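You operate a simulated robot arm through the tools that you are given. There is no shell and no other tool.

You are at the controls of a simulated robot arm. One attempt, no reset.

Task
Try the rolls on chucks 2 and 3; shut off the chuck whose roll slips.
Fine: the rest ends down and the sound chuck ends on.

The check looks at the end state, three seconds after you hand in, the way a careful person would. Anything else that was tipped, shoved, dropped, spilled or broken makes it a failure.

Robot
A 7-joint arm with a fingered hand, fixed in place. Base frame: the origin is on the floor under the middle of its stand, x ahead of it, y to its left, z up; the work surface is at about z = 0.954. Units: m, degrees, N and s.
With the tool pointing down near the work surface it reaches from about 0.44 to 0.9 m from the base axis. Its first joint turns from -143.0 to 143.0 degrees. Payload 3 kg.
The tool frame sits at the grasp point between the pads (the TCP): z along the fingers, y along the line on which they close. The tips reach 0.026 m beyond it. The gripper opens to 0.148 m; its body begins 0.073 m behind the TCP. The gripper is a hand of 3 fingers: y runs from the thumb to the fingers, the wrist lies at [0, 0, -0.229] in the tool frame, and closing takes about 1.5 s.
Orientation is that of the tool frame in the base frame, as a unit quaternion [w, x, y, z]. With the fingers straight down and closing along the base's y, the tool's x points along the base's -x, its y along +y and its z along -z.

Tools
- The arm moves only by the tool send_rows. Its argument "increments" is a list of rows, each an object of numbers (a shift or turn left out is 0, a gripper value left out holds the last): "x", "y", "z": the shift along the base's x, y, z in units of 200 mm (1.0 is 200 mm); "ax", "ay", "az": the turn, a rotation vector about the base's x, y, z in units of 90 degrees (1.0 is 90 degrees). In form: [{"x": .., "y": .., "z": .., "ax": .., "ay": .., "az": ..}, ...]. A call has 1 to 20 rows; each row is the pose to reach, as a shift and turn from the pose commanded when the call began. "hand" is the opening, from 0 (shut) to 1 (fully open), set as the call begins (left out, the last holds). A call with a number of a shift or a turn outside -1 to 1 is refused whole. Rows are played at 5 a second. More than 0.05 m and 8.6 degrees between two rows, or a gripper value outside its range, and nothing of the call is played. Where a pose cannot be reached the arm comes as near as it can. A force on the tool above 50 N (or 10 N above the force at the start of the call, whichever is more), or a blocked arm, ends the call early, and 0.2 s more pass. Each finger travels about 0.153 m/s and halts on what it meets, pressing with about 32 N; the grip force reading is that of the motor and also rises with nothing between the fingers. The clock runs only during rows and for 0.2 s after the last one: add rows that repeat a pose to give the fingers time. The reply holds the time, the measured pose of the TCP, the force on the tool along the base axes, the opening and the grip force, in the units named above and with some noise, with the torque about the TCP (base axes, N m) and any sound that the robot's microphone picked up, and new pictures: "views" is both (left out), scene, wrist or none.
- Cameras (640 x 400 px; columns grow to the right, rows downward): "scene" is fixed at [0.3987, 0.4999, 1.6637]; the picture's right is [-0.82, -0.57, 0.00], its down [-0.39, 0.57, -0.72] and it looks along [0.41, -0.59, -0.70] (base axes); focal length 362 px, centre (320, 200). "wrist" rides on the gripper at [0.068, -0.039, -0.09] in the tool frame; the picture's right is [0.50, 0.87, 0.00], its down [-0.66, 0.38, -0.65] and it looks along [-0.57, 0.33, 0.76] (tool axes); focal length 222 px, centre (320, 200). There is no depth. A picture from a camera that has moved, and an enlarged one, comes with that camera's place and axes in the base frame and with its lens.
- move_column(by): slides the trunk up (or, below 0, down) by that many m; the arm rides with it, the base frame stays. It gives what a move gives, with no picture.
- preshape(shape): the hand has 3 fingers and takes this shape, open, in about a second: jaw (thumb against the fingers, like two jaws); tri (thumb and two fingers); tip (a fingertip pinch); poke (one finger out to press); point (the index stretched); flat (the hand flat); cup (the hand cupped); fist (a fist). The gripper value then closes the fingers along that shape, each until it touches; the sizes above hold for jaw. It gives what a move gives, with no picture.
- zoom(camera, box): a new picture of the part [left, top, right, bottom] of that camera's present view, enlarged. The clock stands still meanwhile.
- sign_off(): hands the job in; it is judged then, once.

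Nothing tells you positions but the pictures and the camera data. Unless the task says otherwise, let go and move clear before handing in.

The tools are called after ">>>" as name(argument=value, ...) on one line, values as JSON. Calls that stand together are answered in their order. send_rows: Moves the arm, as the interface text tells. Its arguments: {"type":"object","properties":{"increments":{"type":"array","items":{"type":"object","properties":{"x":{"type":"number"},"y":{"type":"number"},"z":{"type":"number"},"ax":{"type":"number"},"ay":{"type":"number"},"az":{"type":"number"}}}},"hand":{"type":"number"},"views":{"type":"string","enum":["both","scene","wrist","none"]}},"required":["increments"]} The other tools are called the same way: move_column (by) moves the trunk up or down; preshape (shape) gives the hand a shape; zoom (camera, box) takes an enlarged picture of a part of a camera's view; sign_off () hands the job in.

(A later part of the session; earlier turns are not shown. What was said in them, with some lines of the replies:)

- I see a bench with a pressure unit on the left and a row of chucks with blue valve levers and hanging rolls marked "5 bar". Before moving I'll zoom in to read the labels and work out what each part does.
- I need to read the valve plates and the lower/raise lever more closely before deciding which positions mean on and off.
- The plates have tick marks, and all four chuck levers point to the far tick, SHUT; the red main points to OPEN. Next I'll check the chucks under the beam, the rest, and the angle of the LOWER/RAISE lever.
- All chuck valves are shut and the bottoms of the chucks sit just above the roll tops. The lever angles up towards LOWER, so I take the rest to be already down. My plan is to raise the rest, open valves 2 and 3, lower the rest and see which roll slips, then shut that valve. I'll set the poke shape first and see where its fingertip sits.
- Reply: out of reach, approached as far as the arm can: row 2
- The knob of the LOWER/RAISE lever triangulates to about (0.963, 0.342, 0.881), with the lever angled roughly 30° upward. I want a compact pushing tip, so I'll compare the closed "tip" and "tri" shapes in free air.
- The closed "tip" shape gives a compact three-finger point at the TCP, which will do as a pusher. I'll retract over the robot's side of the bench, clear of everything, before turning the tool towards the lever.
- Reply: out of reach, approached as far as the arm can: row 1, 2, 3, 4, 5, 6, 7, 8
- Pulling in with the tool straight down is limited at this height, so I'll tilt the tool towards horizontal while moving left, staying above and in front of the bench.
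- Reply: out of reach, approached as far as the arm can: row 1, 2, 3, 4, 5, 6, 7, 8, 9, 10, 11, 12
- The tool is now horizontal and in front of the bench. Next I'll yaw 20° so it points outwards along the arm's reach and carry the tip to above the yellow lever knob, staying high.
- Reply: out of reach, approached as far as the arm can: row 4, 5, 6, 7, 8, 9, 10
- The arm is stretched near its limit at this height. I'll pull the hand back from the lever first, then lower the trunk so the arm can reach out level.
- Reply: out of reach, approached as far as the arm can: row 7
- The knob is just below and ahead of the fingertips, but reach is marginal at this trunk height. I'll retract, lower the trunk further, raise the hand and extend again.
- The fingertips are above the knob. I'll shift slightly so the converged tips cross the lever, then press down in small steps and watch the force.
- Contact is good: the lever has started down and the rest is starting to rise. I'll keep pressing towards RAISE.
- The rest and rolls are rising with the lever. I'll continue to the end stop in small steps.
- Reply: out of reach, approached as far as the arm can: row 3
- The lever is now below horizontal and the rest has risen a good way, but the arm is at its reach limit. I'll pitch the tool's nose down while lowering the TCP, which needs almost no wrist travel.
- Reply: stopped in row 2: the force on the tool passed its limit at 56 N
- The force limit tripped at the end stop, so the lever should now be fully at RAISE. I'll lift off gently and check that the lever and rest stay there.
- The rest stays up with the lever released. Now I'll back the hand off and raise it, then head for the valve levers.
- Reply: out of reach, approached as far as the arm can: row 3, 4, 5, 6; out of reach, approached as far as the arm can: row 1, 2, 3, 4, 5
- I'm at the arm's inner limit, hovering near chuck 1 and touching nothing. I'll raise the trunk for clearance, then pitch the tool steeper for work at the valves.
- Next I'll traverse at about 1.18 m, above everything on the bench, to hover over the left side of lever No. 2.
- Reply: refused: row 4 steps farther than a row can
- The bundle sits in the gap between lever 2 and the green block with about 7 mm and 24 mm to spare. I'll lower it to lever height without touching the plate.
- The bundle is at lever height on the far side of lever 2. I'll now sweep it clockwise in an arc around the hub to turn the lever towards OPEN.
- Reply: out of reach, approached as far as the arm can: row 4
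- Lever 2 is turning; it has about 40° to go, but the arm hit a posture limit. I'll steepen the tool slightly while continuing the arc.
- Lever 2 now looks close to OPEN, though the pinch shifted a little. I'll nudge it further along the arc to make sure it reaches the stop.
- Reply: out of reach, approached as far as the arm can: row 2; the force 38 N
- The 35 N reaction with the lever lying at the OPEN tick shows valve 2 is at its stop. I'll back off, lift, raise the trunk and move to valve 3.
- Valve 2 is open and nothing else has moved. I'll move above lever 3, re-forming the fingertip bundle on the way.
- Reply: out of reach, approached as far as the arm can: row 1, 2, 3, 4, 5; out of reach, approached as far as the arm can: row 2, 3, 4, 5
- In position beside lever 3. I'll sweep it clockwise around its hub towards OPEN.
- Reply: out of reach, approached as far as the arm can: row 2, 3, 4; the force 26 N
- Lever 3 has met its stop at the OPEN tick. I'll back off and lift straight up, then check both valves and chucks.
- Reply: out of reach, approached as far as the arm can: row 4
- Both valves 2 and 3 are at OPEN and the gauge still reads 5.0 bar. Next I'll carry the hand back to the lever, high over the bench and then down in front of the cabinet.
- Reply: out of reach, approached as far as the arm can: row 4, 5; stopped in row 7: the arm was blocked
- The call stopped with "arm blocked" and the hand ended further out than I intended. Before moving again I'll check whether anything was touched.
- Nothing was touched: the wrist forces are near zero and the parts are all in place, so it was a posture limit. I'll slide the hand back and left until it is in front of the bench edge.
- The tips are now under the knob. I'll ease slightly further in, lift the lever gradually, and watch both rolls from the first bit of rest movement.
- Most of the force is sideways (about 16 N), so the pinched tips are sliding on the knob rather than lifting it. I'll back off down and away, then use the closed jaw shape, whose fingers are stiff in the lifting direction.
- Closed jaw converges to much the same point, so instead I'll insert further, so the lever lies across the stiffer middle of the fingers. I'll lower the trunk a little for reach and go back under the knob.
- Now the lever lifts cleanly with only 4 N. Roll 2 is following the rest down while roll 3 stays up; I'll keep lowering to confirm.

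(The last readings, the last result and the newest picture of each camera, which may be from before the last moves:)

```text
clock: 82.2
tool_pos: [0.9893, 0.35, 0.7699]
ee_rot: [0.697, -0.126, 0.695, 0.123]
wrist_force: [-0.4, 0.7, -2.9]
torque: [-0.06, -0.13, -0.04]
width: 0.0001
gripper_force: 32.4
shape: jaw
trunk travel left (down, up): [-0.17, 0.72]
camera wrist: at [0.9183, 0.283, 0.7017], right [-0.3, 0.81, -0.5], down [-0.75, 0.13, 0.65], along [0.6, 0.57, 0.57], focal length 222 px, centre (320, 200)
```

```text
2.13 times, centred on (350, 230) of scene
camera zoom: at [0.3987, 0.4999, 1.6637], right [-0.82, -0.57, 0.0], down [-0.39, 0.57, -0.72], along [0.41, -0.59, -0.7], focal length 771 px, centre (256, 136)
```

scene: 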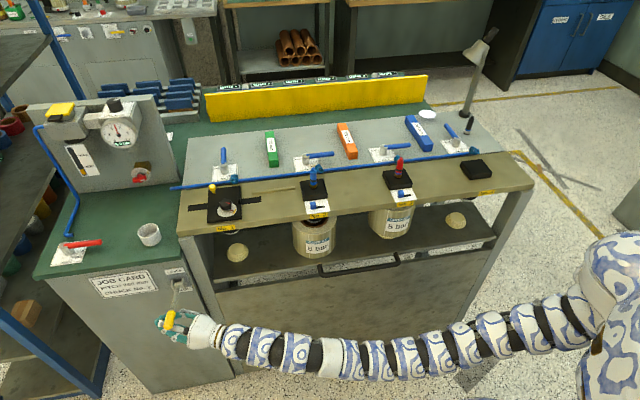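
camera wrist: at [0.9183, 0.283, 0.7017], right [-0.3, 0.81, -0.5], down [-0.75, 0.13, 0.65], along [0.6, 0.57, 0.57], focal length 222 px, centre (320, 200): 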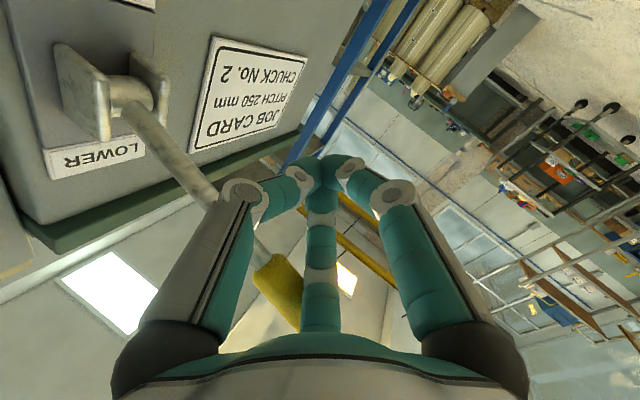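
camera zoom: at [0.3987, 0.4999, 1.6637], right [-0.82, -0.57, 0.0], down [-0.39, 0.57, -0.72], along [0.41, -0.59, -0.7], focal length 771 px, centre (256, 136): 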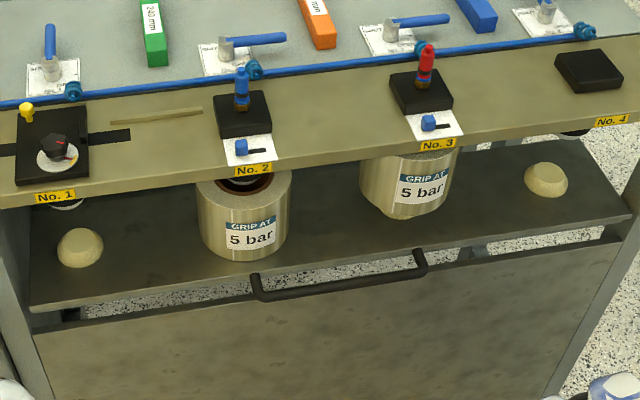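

Roll 3 hangs clear of the rest while roll 2 rides down on it, so chuck 2 is the one that slips. I'll finish moving the lever to the full LOWER stop.

>>> send_rows(increments=[{"z": 0.1}, {"z": 0.2}, {"z": 0.275}, {"z": 0.35}], views="both")

>>> zoom(camera="scene", box=[120, 230, 240, 330])

>>> zoom(camera="scene", box=[200, 170, 500, 290])

```text
clock: 83.2
tool_pos: [0.9894, 0.3493, 0.8364]
ee_rot: [0.696, -0.124, 0.697, 0.123]
wrist_force: [-8.1, -0.4, -16.6]
torque: [0.5, -0.06, -0.24]
width: 0.0001
gripper_force: 31.6
shape: jaw
trunk travel left (down, up): [-0.17, 0.72]
camera wrist: at [0.918, 0.2818, 0.768], right [-0.3, 0.81, -0.5], down [-0.74, 0.13, 0.66], along [0.6, 0.57, 0.56], focal length 222 px, centre (320, 200)
```

scene: 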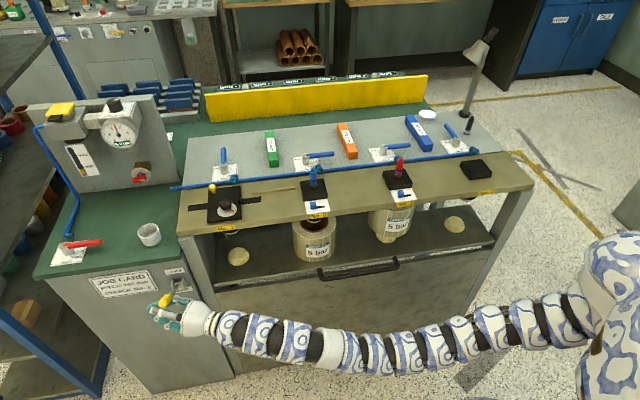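
wrist: 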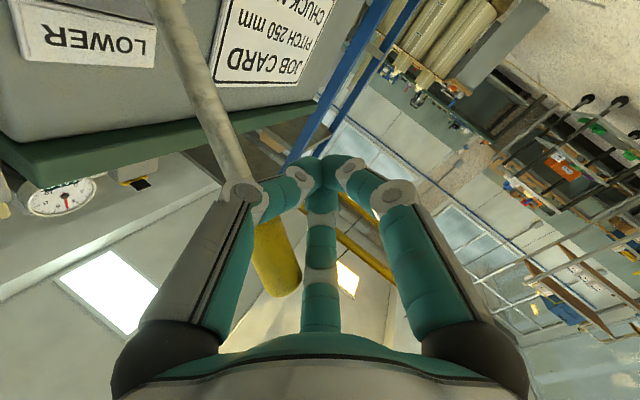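

```text
4.00 times, centred on (180, 280) of scene
camera zoom: at [0.3987, 0.4999, 1.6637], right [-0.82, -0.57, 0.0], down [-0.39, 0.57, -0.72], along [0.41, -0.59, -0.7], focal length 1446 px, centre (880, -120)
```

zoom: 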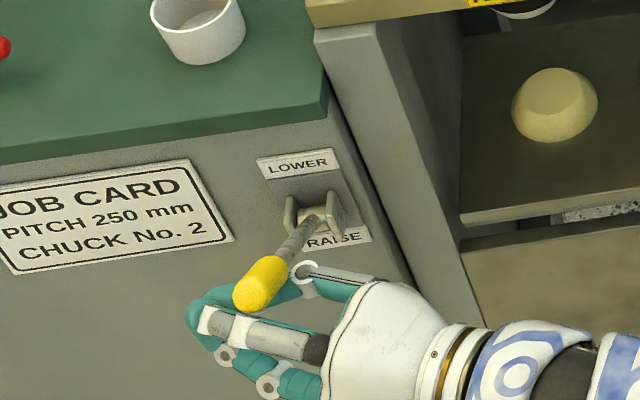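

```text
2.13 times, centred on (350, 230) of scene
camera zoom: at [0.3987, 0.4999, 1.6637], right [-0.82, -0.57, 0.0], down [-0.39, 0.57, -0.72], along [0.41, -0.59, -0.7], focal length 771 px, centre (256, 136)
```

zoom: 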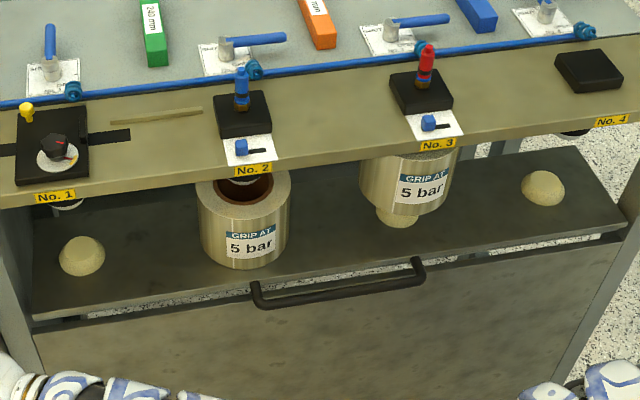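

The rest is fully down again (the domes are back at their starting height), roll 3 holds and roll 2 slipped, so valve 2 must be shut and valve 3 left on. I'll withdraw below the lever, back away, then raise the trunk.

>>> send_rows(increments=[{"z": -0.1}, {"z": -0.3}, {"z": -0.5}, {"z": -0.7}, {"z": -0.9}, {"z": -1.0}], views="scene")

>>> zoom(camera="scene", box=[120, 230, 240, 330])

```text
clock: 84.6
tool_pos: [0.9875, 0.3494, 0.6366]
ee_rot: [0.697, -0.124, 0.695, 0.122]
wrist_force: [-0.4, 0.3, 0.8]
torque: [0.02, 0.01, 0.03]
width: 0.0002
gripper_force: 32.2
shape: jaw
trunk travel left (down, up): [-0.17, 0.72]
```

scene: 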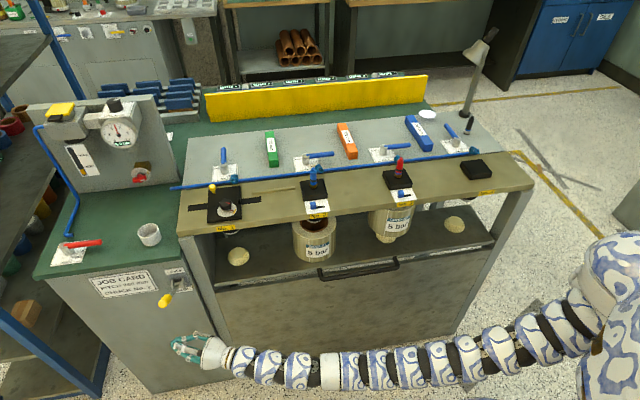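

```text
4.00 times, centred on (180, 280) of scene
camera zoom: at [0.3987, 0.4999, 1.6637], right [-0.82, -0.57, 0.0], down [-0.39, 0.57, -0.72], along [0.41, -0.59, -0.7], focal length 1446 px, centre (880, -120)
```

zoom: 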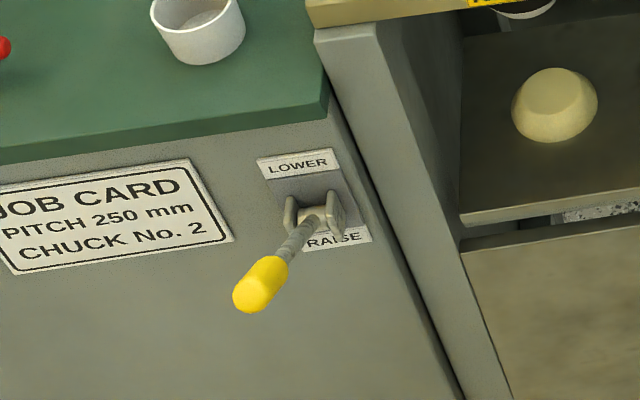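

>>> zoom(camera="scene", box=[150, 265, 200, 315])

>>> zoom(camera="scene", box=[200, 200, 280, 280])

>>> zoom(camera="scene", box=[200, 170, 500, 290])

```text
8.00 times, centred on (175, 290) of scene
camera zoom: at [0.3987, 0.4999, 1.6637], right [-0.82, -0.57, 0.0], down [-0.39, 0.57, -0.72], along [0.41, -0.59, -0.7], focal length 2892 px, centre (1480, -520)
```

zoom: 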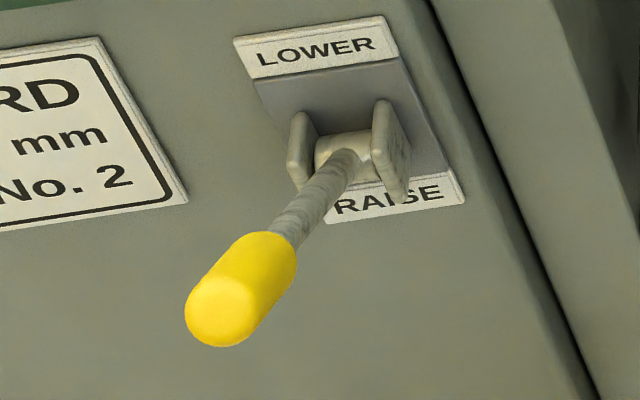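

```text
5.00 times, centred on (240, 240) of scene
camera zoom: at [0.3987, 0.4999, 1.6637], right [-0.82, -0.57, 0.0], down [-0.39, 0.57, -0.72], along [0.41, -0.59, -0.7], focal length 1808 px, centre (720, 0)
```

zoom: 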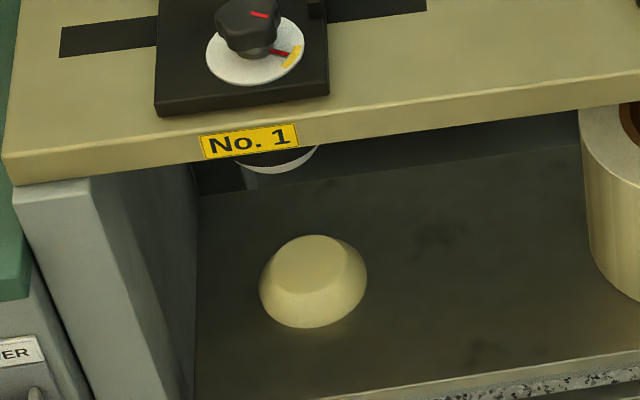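

```text
2.13 times, centred on (350, 230) of scene
camera zoom: at [0.3987, 0.4999, 1.6637], right [-0.82, -0.57, 0.0], down [-0.39, 0.57, -0.72], along [0.41, -0.59, -0.7], focal length 771 px, centre (256, 136)
```

zoom: 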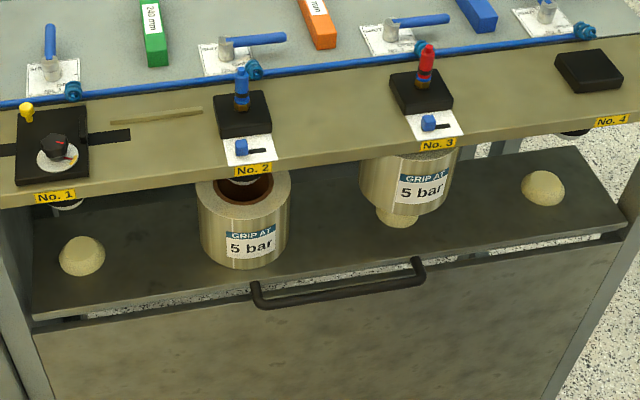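

The lever and rest are exactly where they started, i.e. fully down. Next I'll retract, raise the trunk, and switch to the slim poke finger, because the gap between lever 2 and the air pipe is only about 3 cm.

>>> send_rows(increments=[{"z": -0.15}, {"x": -0.15, "y": -0.07, "z": -0.25}, {"x": -0.3, "y": -0.14, "z": -0.25}, {"x": -0.45, "y": -0.2, "z": -0.25}, {"x": -0.6, "y": -0.27, "z": -0.25}], views="none")

>>> move_column(by=0.54)

>>> preshape(shape="poke")

>>> send_rows(increments=[{"x": 0.07, "y": -0.11, "az": -0.057}, {"x": 0.14, "y": -0.22, "az": -0.114}, {"x": 0.21, "y": -0.33, "az": -0.171}, {"x": 0.28, "y": -0.44, "az": -0.228}, {"x": 0.35, "y": -0.55, "az": -0.285}, {"x": 0.42, "y": -0.66, "az": -0.342}], views="scene")

```text
clock: 85.8
tool_pos: [0.867, 0.2923, 0.5891]
ee_rot: [0.697, -0.123, 0.696, 0.122]
wrist_force: [-0.5, -0.5, 0.3]
torque: [-0.03, 0.0, 0.04]
width: 0.0
gripper_force: 32.1
shape: jaw
trunk travel left (down, up): [-0.17, 0.72]
```

```text
refused: 0.54 is not a number from -0.4 to 0.4
```

```text
clock: 86.7
tool_pos: [0.8688, 0.293, 0.5889]
ee_rot: [0.697, -0.124, 0.696, 0.123]
wrist_force: [-0.6, -0.2, -0.2]
torque: [-0.02, 0.02, 0.01]
width: 0.0
gripper_force: 0.2
shape: poke
trunk travel left (down, up): [-0.17, 0.72]
```

```text
clock: 88.1
tool_pos: [0.9507, 0.1599, 0.5886]
ee_rot: [0.704, 0.066, 0.704, -0.068]
wrist_force: [0.6, -0.7, -0.2]
torque: [0.02, 0.0, -0.01]
width: 0.0001
gripper_force: 0.1
shape: poke
trunk travel left (down, up): [-0.17, 0.72]
```

scene: 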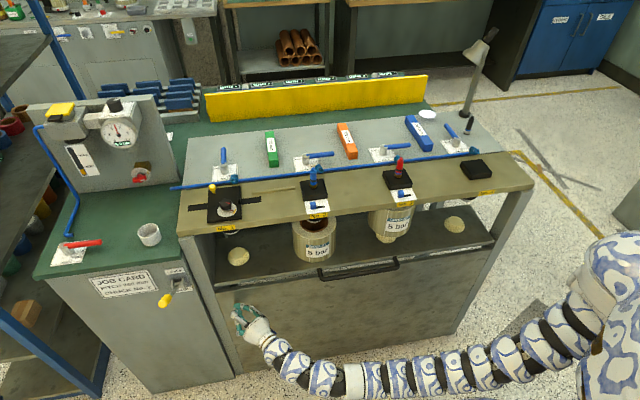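

The trunk call was refused (0.4 m is the most per call), yet the next arm move still ran low in front of the panel. The forces show no contact. I shouldn't have chained those calls; I'll reverse the move exactly before doing anything else.

>>> send_rows(increments=[{"x": -0.07, "y": 0.11, "az": 0.057}, {"x": -0.14, "y": 0.22, "az": 0.114}, {"x": -0.21, "y": 0.33, "az": 0.171}, {"x": -0.28, "y": 0.44, "az": 0.228}, {"x": -0.35, "y": 0.55, "az": 0.285}, {"x": -0.42, "y": 0.66, "az": 0.342}], views="scene")

```text
clock: 89.5
tool_pos: [0.8675, 0.2933, 0.5884]
ee_rot: [0.697, -0.125, 0.696, 0.122]
wrist_force: [-0.3, -0.7, 0.4]
torque: [-0.01, -0.03, 0.02]
width: 0.0
gripper_force: 0.1
shape: poke
trunk travel left (down, up): [-0.17, 0.72]
```

scene: 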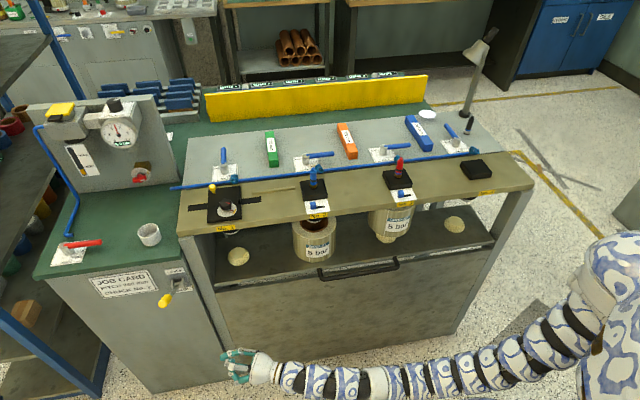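

Reversed cleanly and nothing moved. Now I'll raise the trunk in allowed steps, checking each one.

>>> move_column(by=0.4)

```text
clock: 93.4
tool_pos: [0.8676, 0.2936, 0.9882]
ee_rot: [0.697, -0.125, 0.696, 0.122]
wrist_force: [-0.1, 0.1, 1.0]
torque: [0.0, -0.01, 0.01]
width: 0.0
gripper_force: 0.0
shape: poke
trunk travel left (down, up): [-0.57, 0.32]
```

>>> move_column(by=0.14)

```text
clock: 95.0
tool_pos: [0.868, 0.2945, 1.1285]
ee_rot: [0.697, -0.125, 0.695, 0.122]
wrist_force: [0.1, -0.2, 0.5]
torque: [0.01, 0.0, -0.02]
width: 0.0001
gripper_force: 0.1
shape: poke
trunk travel left (down, up): [-0.71, 0.18]
```

>>> send_rows(increments=[{"z": 0.1}, {"z": 0.25}, {"x": 0.07, "y": -0.11, "z": 0.25, "az": -0.057}, {"x": 0.14, "y": -0.22, "z": 0.25, "az": -0.114}, {"x": 0.21, "y": -0.33, "z": 0.25, "az": -0.171}, {"x": 0.28, "y": -0.44, "z": 0.25, "az": -0.228}, {"x": 0.35, "y": -0.55, "z": 0.25, "az": -0.285}, {"x": 0.42, "y": -0.66, "z": 0.25, "az": -0.342}], views="scene")

```text
clock: 96.8
tool_pos: [0.9528, 0.1617, 1.1787]
ee_rot: [0.704, 0.065, 0.704, -0.066]
wrist_force: [-0.2, 0.1, -0.1]
torque: [0.03, -0.02, -0.01]
width: 0.0
gripper_force: 0.0
shape: poke
trunk travel left (down, up): [-0.71, 0.18]
```

scene: 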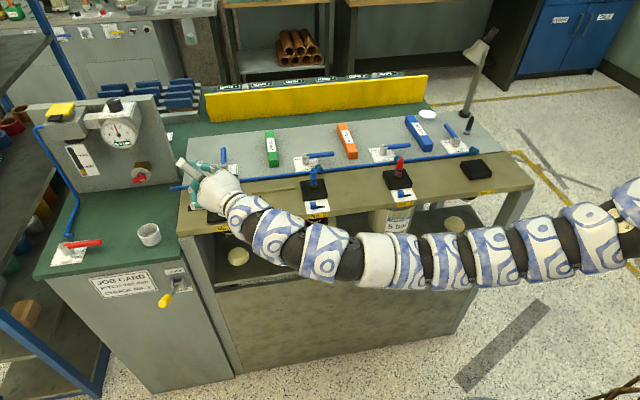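

>>> send_rows(increments=[{"ax": 0.0153, "ay": 0.082, "z": 0.02}, {"ax": 0.0307, "ay": 0.1639, "z": 0.04}, {"ax": 0.046, "ay": 0.2459, "z": 0.06}, {"ax": 0.0613, "ay": 0.3278, "z": 0.08}, {"ax": 0.0767, "ay": 0.4098, "z": 0.1}, {"ax": 0.092, "ay": 0.4917, "z": 0.1}, {"ax": 0.1074, "ay": 0.5737, "z": 0.1}, {"ax": 0.1227, "ay": 0.6556, "z": 0.1}], views="scene")

```text
clock: 98.6
tool_pos: [0.9519, 0.1626, 1.1982]
ee_rot: [0.257, 0.087, 0.962, -0.025]
wrist_force: [-0.8, 1.2, 0.5]
torque: [-0.01, -0.01, 0.01]
width: 0.0002
gripper_force: 0.1
shape: poke
trunk travel left (down, up): [-0.71, 0.18]
```

scene: 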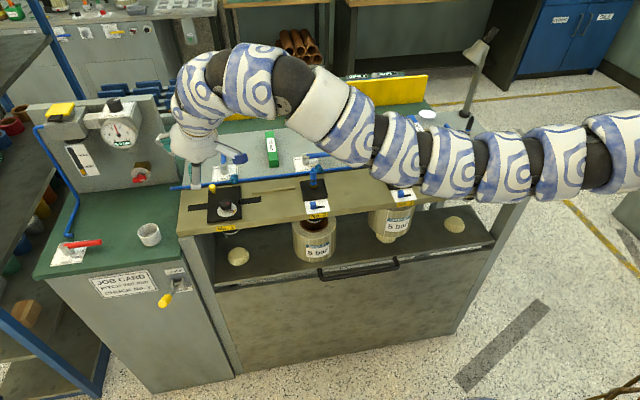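

>>> send_rows(increments=[{"y": -0.2, "x": 0.03}, {"y": -0.4, "x": 0.06}, {"y": -0.6, "x": 0.09}, {"y": -0.8, "x": 0.12}, {"y": -1.0, "x": 0.15}], views="none")

```text
clock: 99.8
tool_pos: [0.9831, -0.0387, 1.1987]
ee_rot: [0.258, 0.088, 0.962, -0.024]
wrist_force: [0.3, -0.8, -0.4]
torque: [-0.01, 0.0, 0.01]
width: 0.0
gripper_force: 0.0
shape: poke
trunk travel left (down, up): [-0.71, 0.18]
```

>>> send_rows(increments=[{"y": -0.17, "x": -0.02, "ax": 0.007, "ay": 0.036}, {"y": -0.34, "x": -0.05, "ax": 0.014, "ay": 0.073}, {"y": -0.51, "x": -0.1, "ax": 0.0205, "ay": 0.109}, {"y": -0.68, "x": -0.16, "ax": 0.0273, "ay": 0.145}, {"y": -0.85, "x": -0.22, "ax": 0.034, "ay": 0.182}, {"y": -1.0, "x": -0.28, "ax": 0.041, "ay": 0.218}], views="both")

```text
clock: 101.2
tool_pos: [0.9241, -0.2394, 1.1984]
ee_rot: [0.088, 0.09, 0.992, -0.009]
wrist_force: [0.6, -0.4, 0.2]
torque: [0.02, -0.07, 0.01]
width: 0.0003
gripper_force: 0.1
shape: poke
trunk travel left (down, up): [-0.71, 0.18]
camera wrist: at [0.8372, -0.2617, 1.2754], right [-0.33, 0.94, -0.09], down [0.59, 0.28, 0.76], along [0.74, 0.2, -0.65], focal length 222 px, centre (320, 200)
```

scene: 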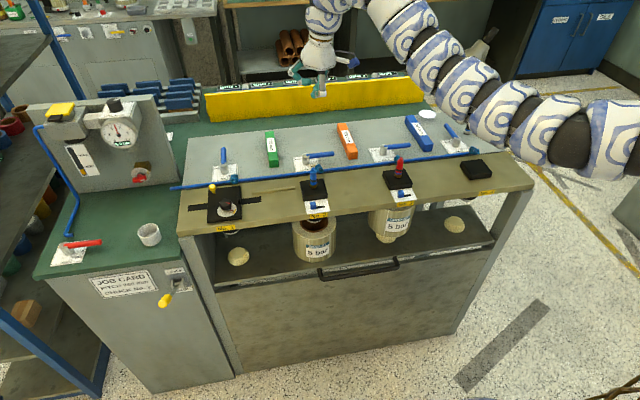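
wrist: 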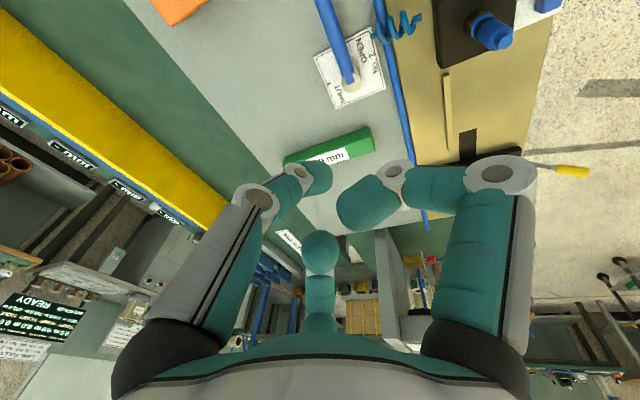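

>>> send_rows(increments=[{"z": -0.15, "x": -0.03}, {"z": -0.3, "x": -0.08}, {"z": -0.42, "x": -0.14, "y": -0.01}, {"z": -0.54, "x": -0.21, "y": -0.02}, {"z": -0.62, "x": -0.28, "y": -0.025}], views="both")

```text
clock: 102.4
tool_pos: [0.8678, -0.2429, 1.073]
ee_rot: [0.087, 0.091, 0.992, -0.009]
wrist_force: [-0.2, -0.7, 0.2]
torque: [0.04, 0.01, 0.01]
width: 0.0
gripper_force: 0.0
shape: poke
trunk travel left (down, up): [-0.71, 0.18]
camera wrist: at [0.7807, -0.2665, 1.1501], right [-0.33, 0.94, -0.09], down [0.59, 0.28, 0.76], along [0.74, 0.19, -0.65], focal length 222 px, centre (320, 200)
```

scene: 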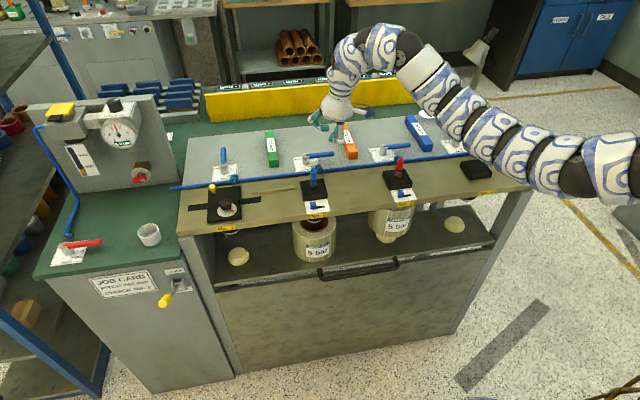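
wrist: 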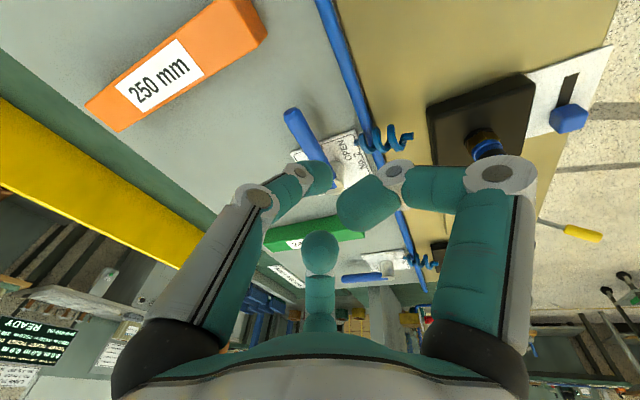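

The slim thumb tip is roughly over the gap in front of lever 2. The curled fingers spread near the chuck and pipe, so I'll check their clearances before descending.

>>> zoom(camera="scene", box=[290, 80, 380, 170])

>>> zoom(camera="wrist", box=[230, 80, 560, 290])

```text
4.44 times, centred on (335, 125) of scene
camera zoom: at [0.3987, 0.4999, 1.6637], right [-0.82, -0.57, 0.0], down [-0.39, 0.57, -0.72], along [0.41, -0.59, -0.7], focal length 1607 px, centre (253, 533)
```

zoom: 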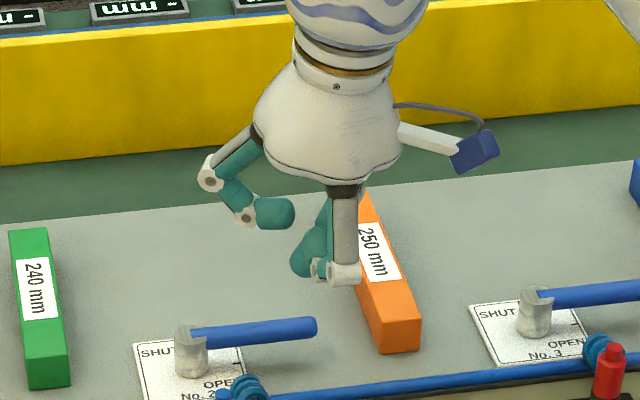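

```text
1.90 times, centred on (395, 185) of wrist
camera zoom: at [0.7807, -0.2665, 1.1501], right [-0.33, 0.94, -0.09], down [0.59, 0.28, 0.76], along [0.74, 0.19, -0.65], focal length 423 px, centre (177, 229)
```

zoom: 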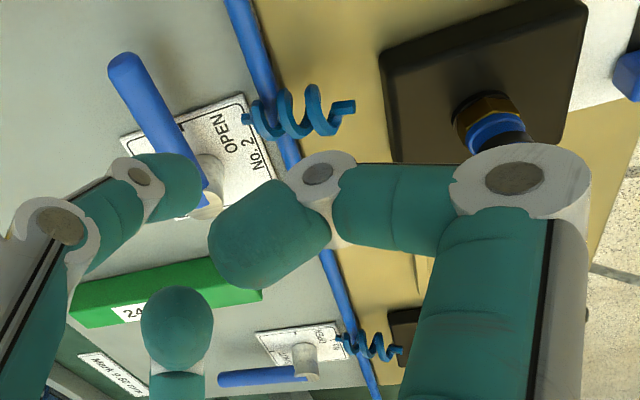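

The thumb tip should come down centred between the lever's front edge and the pipe, with the other fingers staying above both. Lowering slowly.

>>> send_rows(increments=[{"z": -0.1}, {"z": -0.2}, {"z": -0.28}], views="both")

>>> zoom(camera="scene", box=[290, 100, 370, 180])

>>> zoom(camera="wrist", box=[230, 80, 560, 290])

```text
clock: 103.2
tool_pos: [0.8697, -0.244, 1.0175]
ee_rot: [0.087, 0.09, 0.992, -0.008]
wrist_force: [0.5, 0.8, -0.6]
torque: [0.01, -0.02, 0.01]
width: 0.0001
gripper_force: 0.0
shape: poke
trunk travel left (down, up): [-0.71, 0.18]
camera wrist: at [0.782, -0.2662, 1.094], right [-0.33, 0.94, -0.09], down [0.59, 0.28, 0.76], along [0.74, 0.19, -0.65], focal length 222 px, centre (320, 200)
```

scene: 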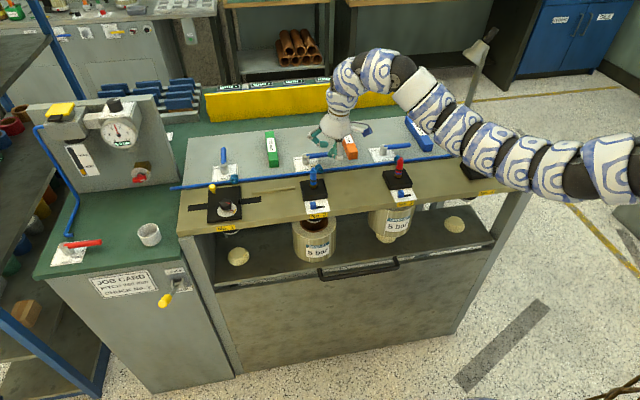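
wrist: 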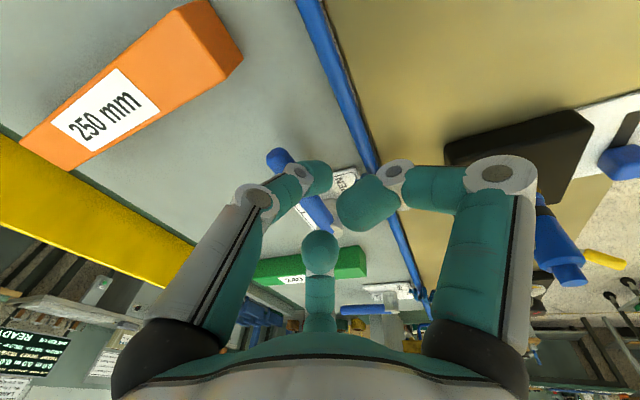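

```text
5.00 times, centred on (330, 140) of scene
camera zoom: at [0.3987, 0.4999, 1.6637], right [-0.82, -0.57, 0.0], down [-0.39, 0.57, -0.72], along [0.41, -0.59, -0.7], focal length 1808 px, centre (270, 500)
```

zoom: 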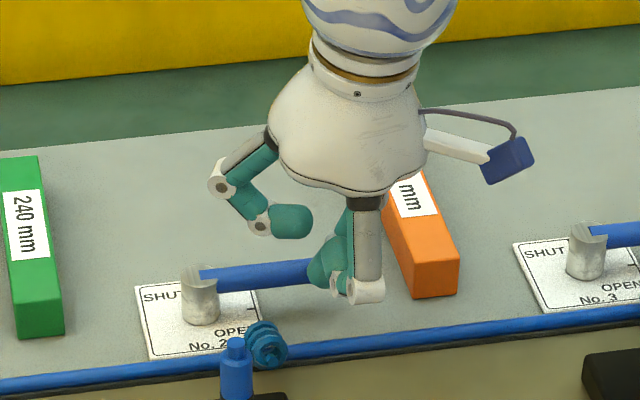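

```text
1.90 times, centred on (395, 185) of wrist
camera zoom: at [0.782, -0.2662, 1.094], right [-0.33, 0.94, -0.09], down [0.59, 0.28, 0.76], along [0.74, 0.19, -0.65], focal length 423 px, centre (177, 229)
```

zoom: 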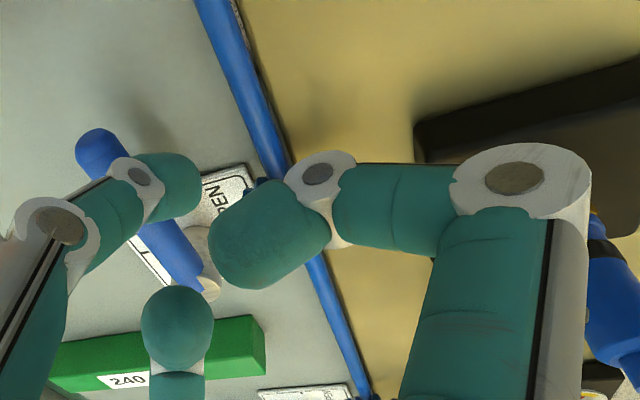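

>>> send_rows(increments=[{"x": -0.01, "y": 0.01, "z": -0.05}, {"x": -0.01, "y": 0.01, "z": -0.1}], views="both")

>>> zoom(camera="scene", box=[290, 110, 362, 182])

```text
clock: 103.8
tool_pos: [0.8677, -0.2412, 0.9985]
ee_rot: [0.088, 0.09, 0.992, -0.009]
wrist_force: [0.1, 0.2, -1.0]
torque: [0.01, -0.01, 0.0]
width: 0.0
gripper_force: 0.0
shape: poke
trunk travel left (down, up): [-0.71, 0.18]
camera wrist: at [0.7795, -0.2648, 1.0746], right [-0.33, 0.94, -0.09], down [0.59, 0.28, 0.76], along [0.74, 0.2, -0.65], focal length 222 px, centre (320, 200)
```

scene: 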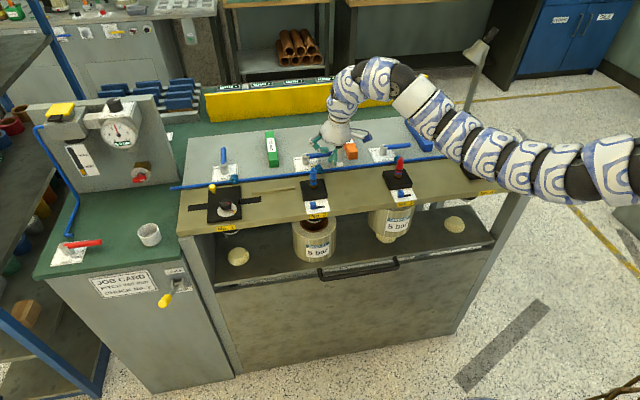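
wrist: 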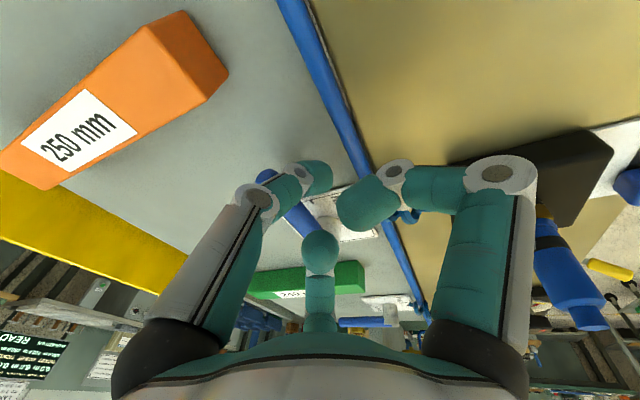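

```text
5.56 times, centred on (326, 146) of scene
camera zoom: at [0.3987, 0.4999, 1.6637], right [-0.82, -0.57, 0.0], down [-0.39, 0.57, -0.72], along [0.41, -0.59, -0.7], focal length 2008 px, centre (287, 500)
```

zoom: 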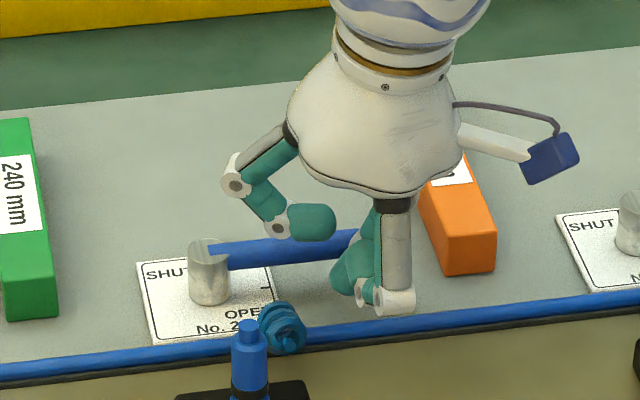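

The thumb is seated in front of lever 2's end with no contact forces. Next I'll push it counter-clockwise towards SHUT, easing the pitch as the arc moves outwards.

>>> send_rows(increments=[{"x": 0.041, "y": -0.047}, {"x": 0.08, "y": -0.094}, {"x": 0.1265, "y": -0.133, "ax": -0.0035, "ay": -0.018}, {"x": 0.1795, "y": -0.1635, "ax": -0.007, "ay": -0.036}, {"x": 0.237, "y": -0.1845, "ax": -0.0106, "ay": -0.0545}], views="both")

>>> zoom(camera="scene", box=[280, 100, 360, 180])

```text
clock: 105.0
tool_pos: [0.9141, -0.2789, 0.9984]
ee_rot: [0.131, 0.089, 0.987, -0.014]
wrist_force: [-0.8, 0.7, -0.7]
torque: [-0.02, 0.03, 0.0]
width: 0.0
gripper_force: 0.1
shape: poke
trunk travel left (down, up): [-0.71, 0.18]
camera wrist: at [0.8206, -0.3009, 1.0669], right [-0.32, 0.94, -0.13], down [0.52, 0.29, 0.8], along [0.79, 0.18, -0.58], focal length 222 px, centre (320, 200)
```

scene: 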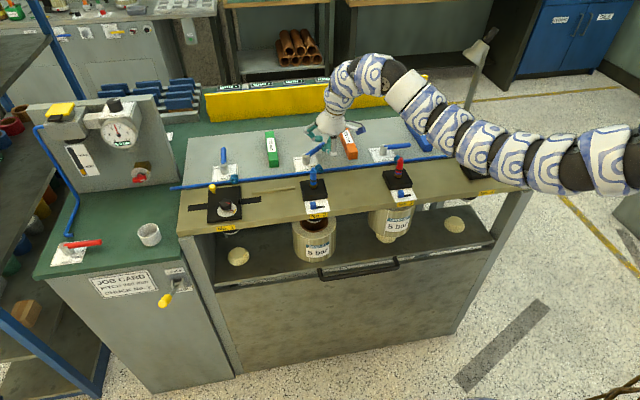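
wrist: 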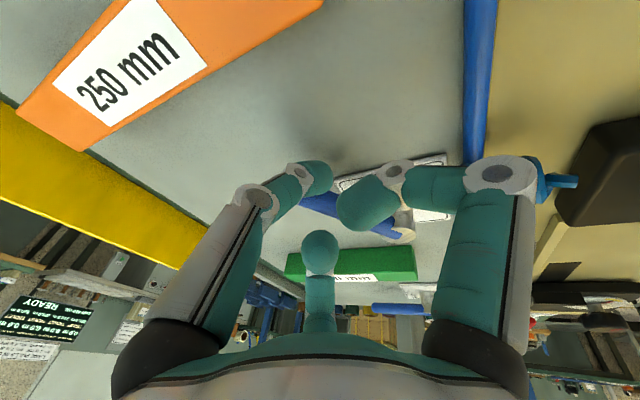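

```text
5.00 times, centred on (320, 140) of scene
camera zoom: at [0.3987, 0.4999, 1.6637], right [-0.82, -0.57, 0.0], down [-0.39, 0.57, -0.72], along [0.41, -0.59, -0.7], focal length 1808 px, centre (320, 500)
```

zoom: 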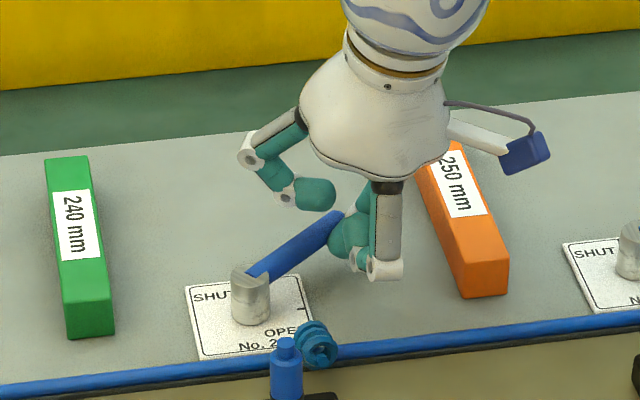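

>>> send_rows(increments=[{"x": 0.0595, "y": 0.005, "ax": -0.0053, "ay": -0.0272}, {"x": 0.1185, "y": 0.005, "ax": -0.0106, "ay": -0.0545}, {"x": 0.177, "y": 0.015, "ax": -0.0158, "ay": -0.0817}], views="both")

>>> zoom(camera="scene", box=[270, 100, 350, 180])

```text
clock: 105.8
tool_pos: [0.95, -0.2754, 0.9986]
ee_rot: [0.194, 0.089, 0.977, -0.02]
wrist_force: [-1.8, -0.1, -0.9]
torque: [-0.01, -0.01, 0.0]
width: 0.0001
gripper_force: 0.1
shape: poke
trunk travel left (down, up): [-0.71, 0.18]
camera wrist: at [0.8477, -0.2956, 1.0554], right [-0.3, 0.93, -0.2], down [0.42, 0.31, 0.85], along [0.86, 0.17, -0.48], focal length 222 px, centre (320, 200)
```

scene: 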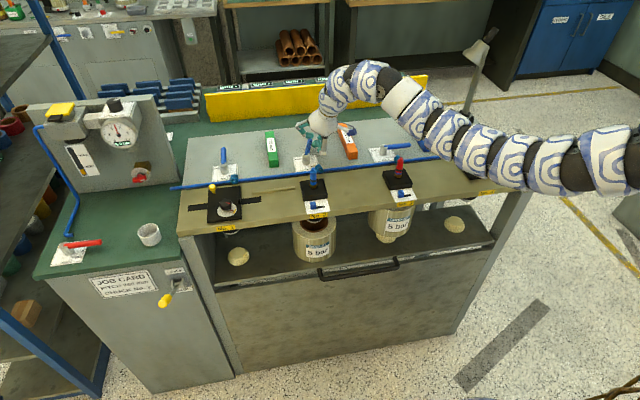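
wrist: 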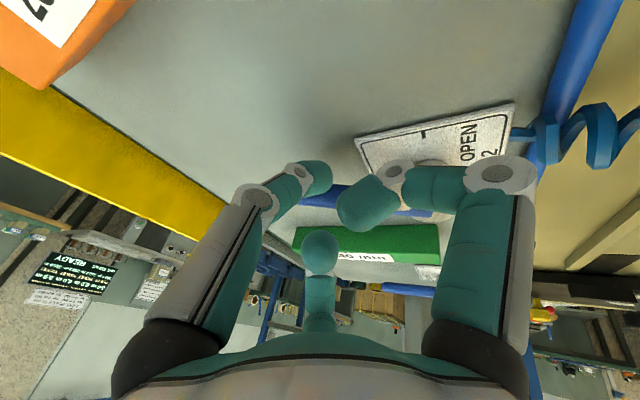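

```text
5.00 times, centred on (310, 140) of scene
camera zoom: at [0.3987, 0.4999, 1.6637], right [-0.82, -0.57, 0.0], down [-0.39, 0.57, -0.72], along [0.41, -0.59, -0.7], focal length 1808 px, centre (370, 500)
```

zoom: 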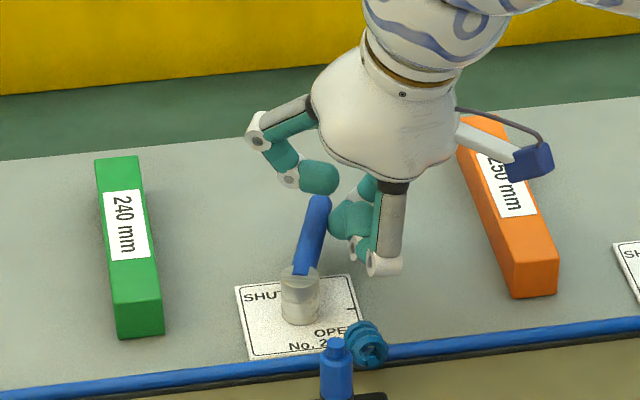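

>>> send_rows(increments=[{"x": 0.0555, "y": 0.0205, "ax": -0.0042, "ay": -0.0218}, {"x": 0.082, "y": 0.034, "ax": -0.0042, "ay": -0.0218}, {"x": 0.107, "y": 0.05, "ax": -0.0042, "ay": -0.0218}], views="both")

>>> zoom(camera="scene", box=[270, 100, 350, 180])

```text
clock: 106.6
tool_pos: [0.9702, -0.2667, 0.9985]
ee_rot: [0.212, 0.089, 0.973, -0.022]
wrist_force: [-6.0, -1.8, -1.2]
torque: [-0.03, 0.14, -0.02]
width: 0.0
gripper_force: 0.1
shape: poke
trunk travel left (down, up): [-0.71, 0.18]
camera wrist: at [0.8665, -0.2864, 1.0524], right [-0.29, 0.93, -0.21], down [0.39, 0.32, 0.87], along [0.88, 0.17, -0.45], focal length 222 px, centre (320, 200)
```

scene: 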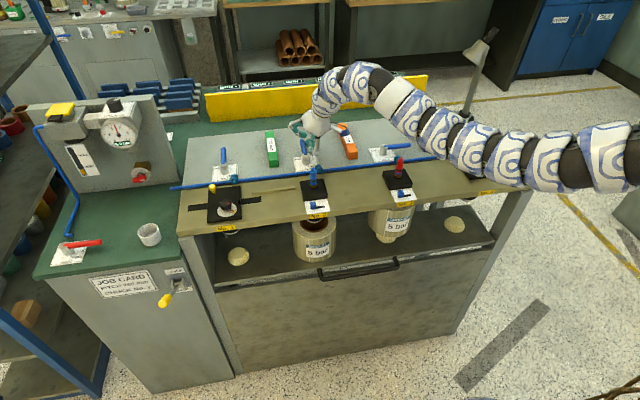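
wrist: 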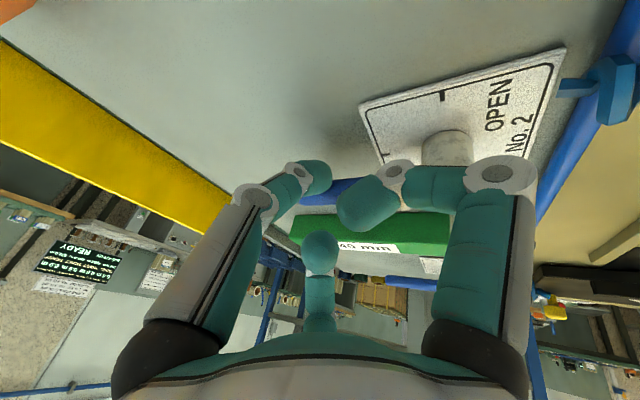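

```text
5.00 times, centred on (310, 140) of scene
camera zoom: at [0.3987, 0.4999, 1.6637], right [-0.82, -0.57, 0.0], down [-0.39, 0.57, -0.72], along [0.41, -0.59, -0.7], focal length 1808 px, centre (370, 500)
```

zoom: 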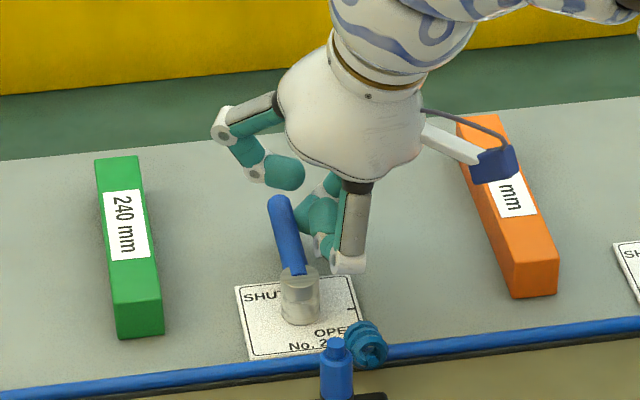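

Lever 2 now points along the SHUT direction it had at the start. I'll nudge it a few millimetres more to confirm it's on its stop.

>>> send_rows(increments=[{"x": 0.015, "y": 0.015}, {"x": 0.03, "y": 0.03}], views="scene")

>>> zoom(camera="scene", box=[285, 135, 333, 165])

```text
clock: 107.2
tool_pos: [0.974, -0.263, 0.999]
ee_rot: [0.211, 0.091, 0.973, -0.023]
wrist_force: [-30.8, -14.7, 2.2]
torque: [-0.29, 0.54, -0.2]
width: 0.0
gripper_force: 0.0
shape: poke
trunk travel left (down, up): [-0.71, 0.18]
```

scene: 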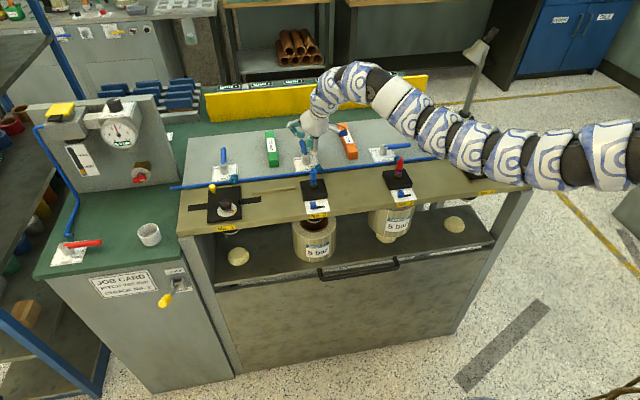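

```text
13.33 times, centred on (309, 150) of scene
camera zoom: at [0.3987, 0.4999, 1.6637], right [-0.82, -0.57, 0.0], down [-0.39, 0.57, -0.72], along [0.41, -0.59, -0.7], focal length 4820 px, centre (467, 867)
```

zoom: 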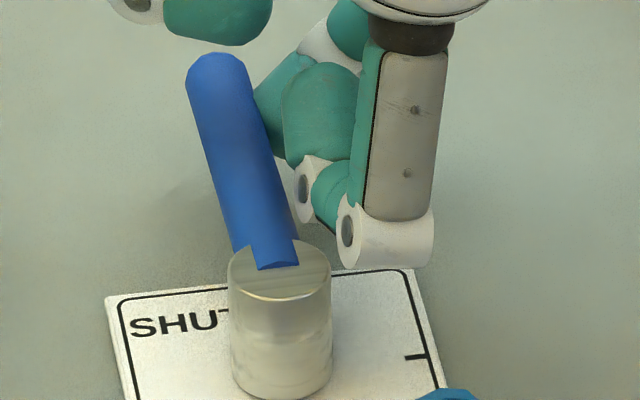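

Lever 2 is firmly on the SHUT stop (34 N) and matches its original position. I'll back off sideways, then lift clear.

>>> send_rows(increments=[{"x": -0.03, "y": -0.03}, {"x": -0.08, "y": -0.08}, {"x": -0.08, "y": -0.08, "z": 0.15}, {"x": -0.08, "y": -0.08, "z": 0.35}, {"x": -0.06, "y": -0.06, "z": 0.55}], views="scene")

```text
clock: 108.4
tool_pos: [0.9663, -0.2706, 1.1078]
ee_rot: [0.211, 0.088, 0.973, -0.022]
wrist_force: [-1.0, -0.3, -0.7]
torque: [0.02, 0.03, 0.0]
width: 0.0
gripper_force: 0.0
shape: poke
trunk travel left (down, up): [-0.71, 0.18]
```

scene: 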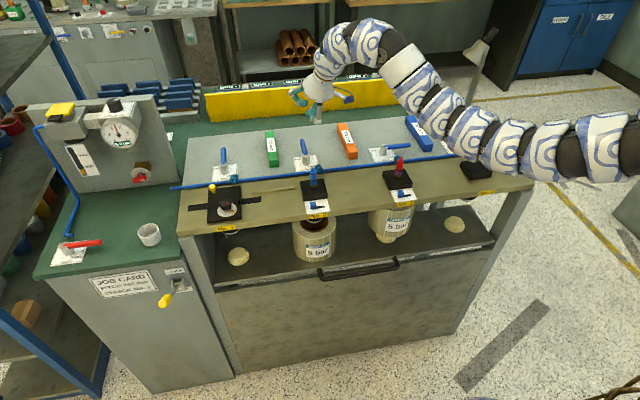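

Next I'll raise the trunk so hand and arm are well clear, then inspect the whole bench.

>>> move_column(by=0.15)

>>> zoom(camera="scene", box=[200, 110, 500, 290])

>>> zoom(camera="scene", box=[180, 120, 340, 220])

>>> zoom(camera="scene", box=[330, 100, 510, 212])

>>> zoom(camera="scene", box=[20, 80, 220, 325])

```text
clock: 110.2
tool_pos: [0.9646, -0.2724, 1.2556]
ee_rot: [0.211, 0.089, 0.973, -0.022]
wrist_force: [-0.2, -0.1, 0.9]
torque: [0.0, 0.01, 0.04]
width: 0.0001
gripper_force: 0.0
shape: poke
trunk travel left (down, up): [-0.86, 0.03]
```

```text
2.13 times, centred on (350, 200) of scene
camera zoom: at [0.3987, 0.4999, 1.6637], right [-0.82, -0.57, 0.0], down [-0.39, 0.57, -0.72], along [0.41, -0.59, -0.7], focal length 771 px, centre (256, 200)
```

zoom: 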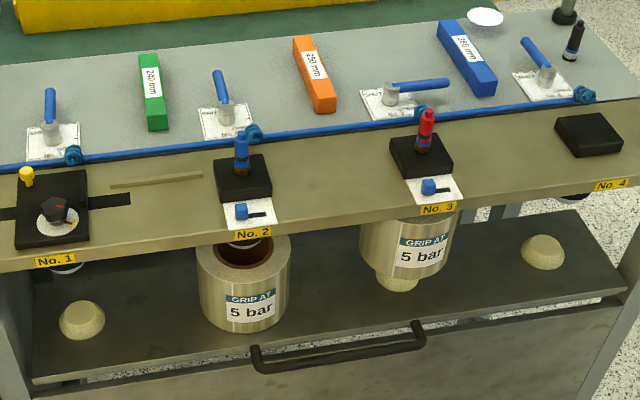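

```text
4.00 times, centred on (260, 170) of scene
camera zoom: at [0.3987, 0.4999, 1.6637], right [-0.82, -0.57, 0.0], down [-0.39, 0.57, -0.72], along [0.41, -0.59, -0.7], focal length 1446 px, centre (560, 320)
```

zoom: 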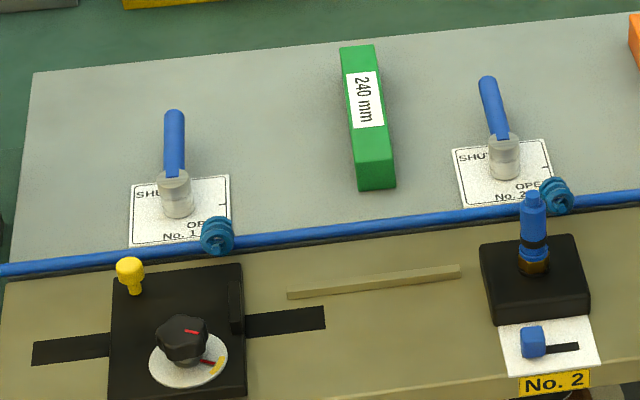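

```text
3.56 times, centred on (420, 156) of scene
camera zoom: at [0.3987, 0.4999, 1.6637], right [-0.82, -0.57, 0.0], down [-0.39, 0.57, -0.72], along [0.41, -0.59, -0.7], focal length 1285 px, centre (-36, 356)
```

zoom: 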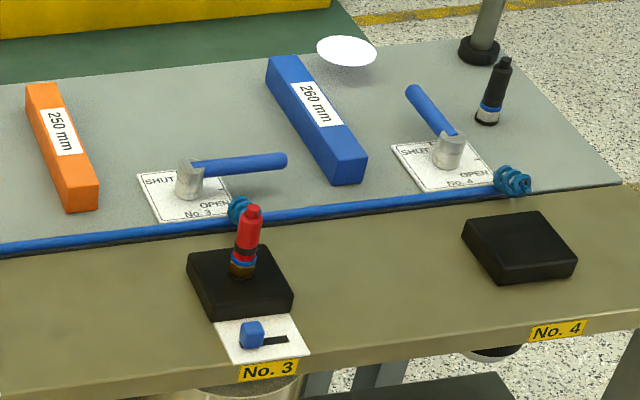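

```text
1.63 times, centred on (120, 202) of scene
camera zoom: at [0.3987, 0.4999, 1.6637], right [-0.82, -0.57, 0.0], down [-0.39, 0.57, -0.72], along [0.41, -0.59, -0.7], focal length 590 px, centre (646, 196)
```

zoom: 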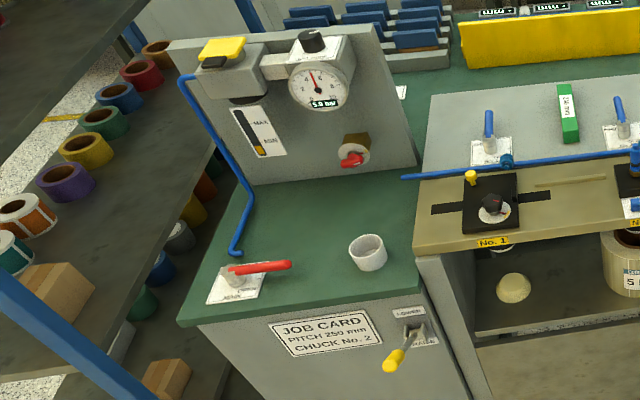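

The bench checks out: valve 2 is shut, valve 3 is open with roll 3 still hanging, and roll 2 is on the lowered rest. The main valve, gauge, blocks, cup and other valves look unchanged and the hand is clear, so I'm handing in.

>>> sign_off()

```text
The job is handed in.
```

I raised the rest, opened chucks 2 and 3, then lowered the rest again. Roll 2 slipped and came down on the rest, while roll 3 held.

I shut off chuck 2 and left chuck 3 on with its roll still hanging. The rest is down, with its lever at LOWER. In the last pictures nothing else on the bench had moved, and the hand was clear when I handed in.

One slip along the way: a trunk move was refused and the next arm move ran anyway, low in front of the bench panel. The force readings showed no contact, and I reversed it straight away.
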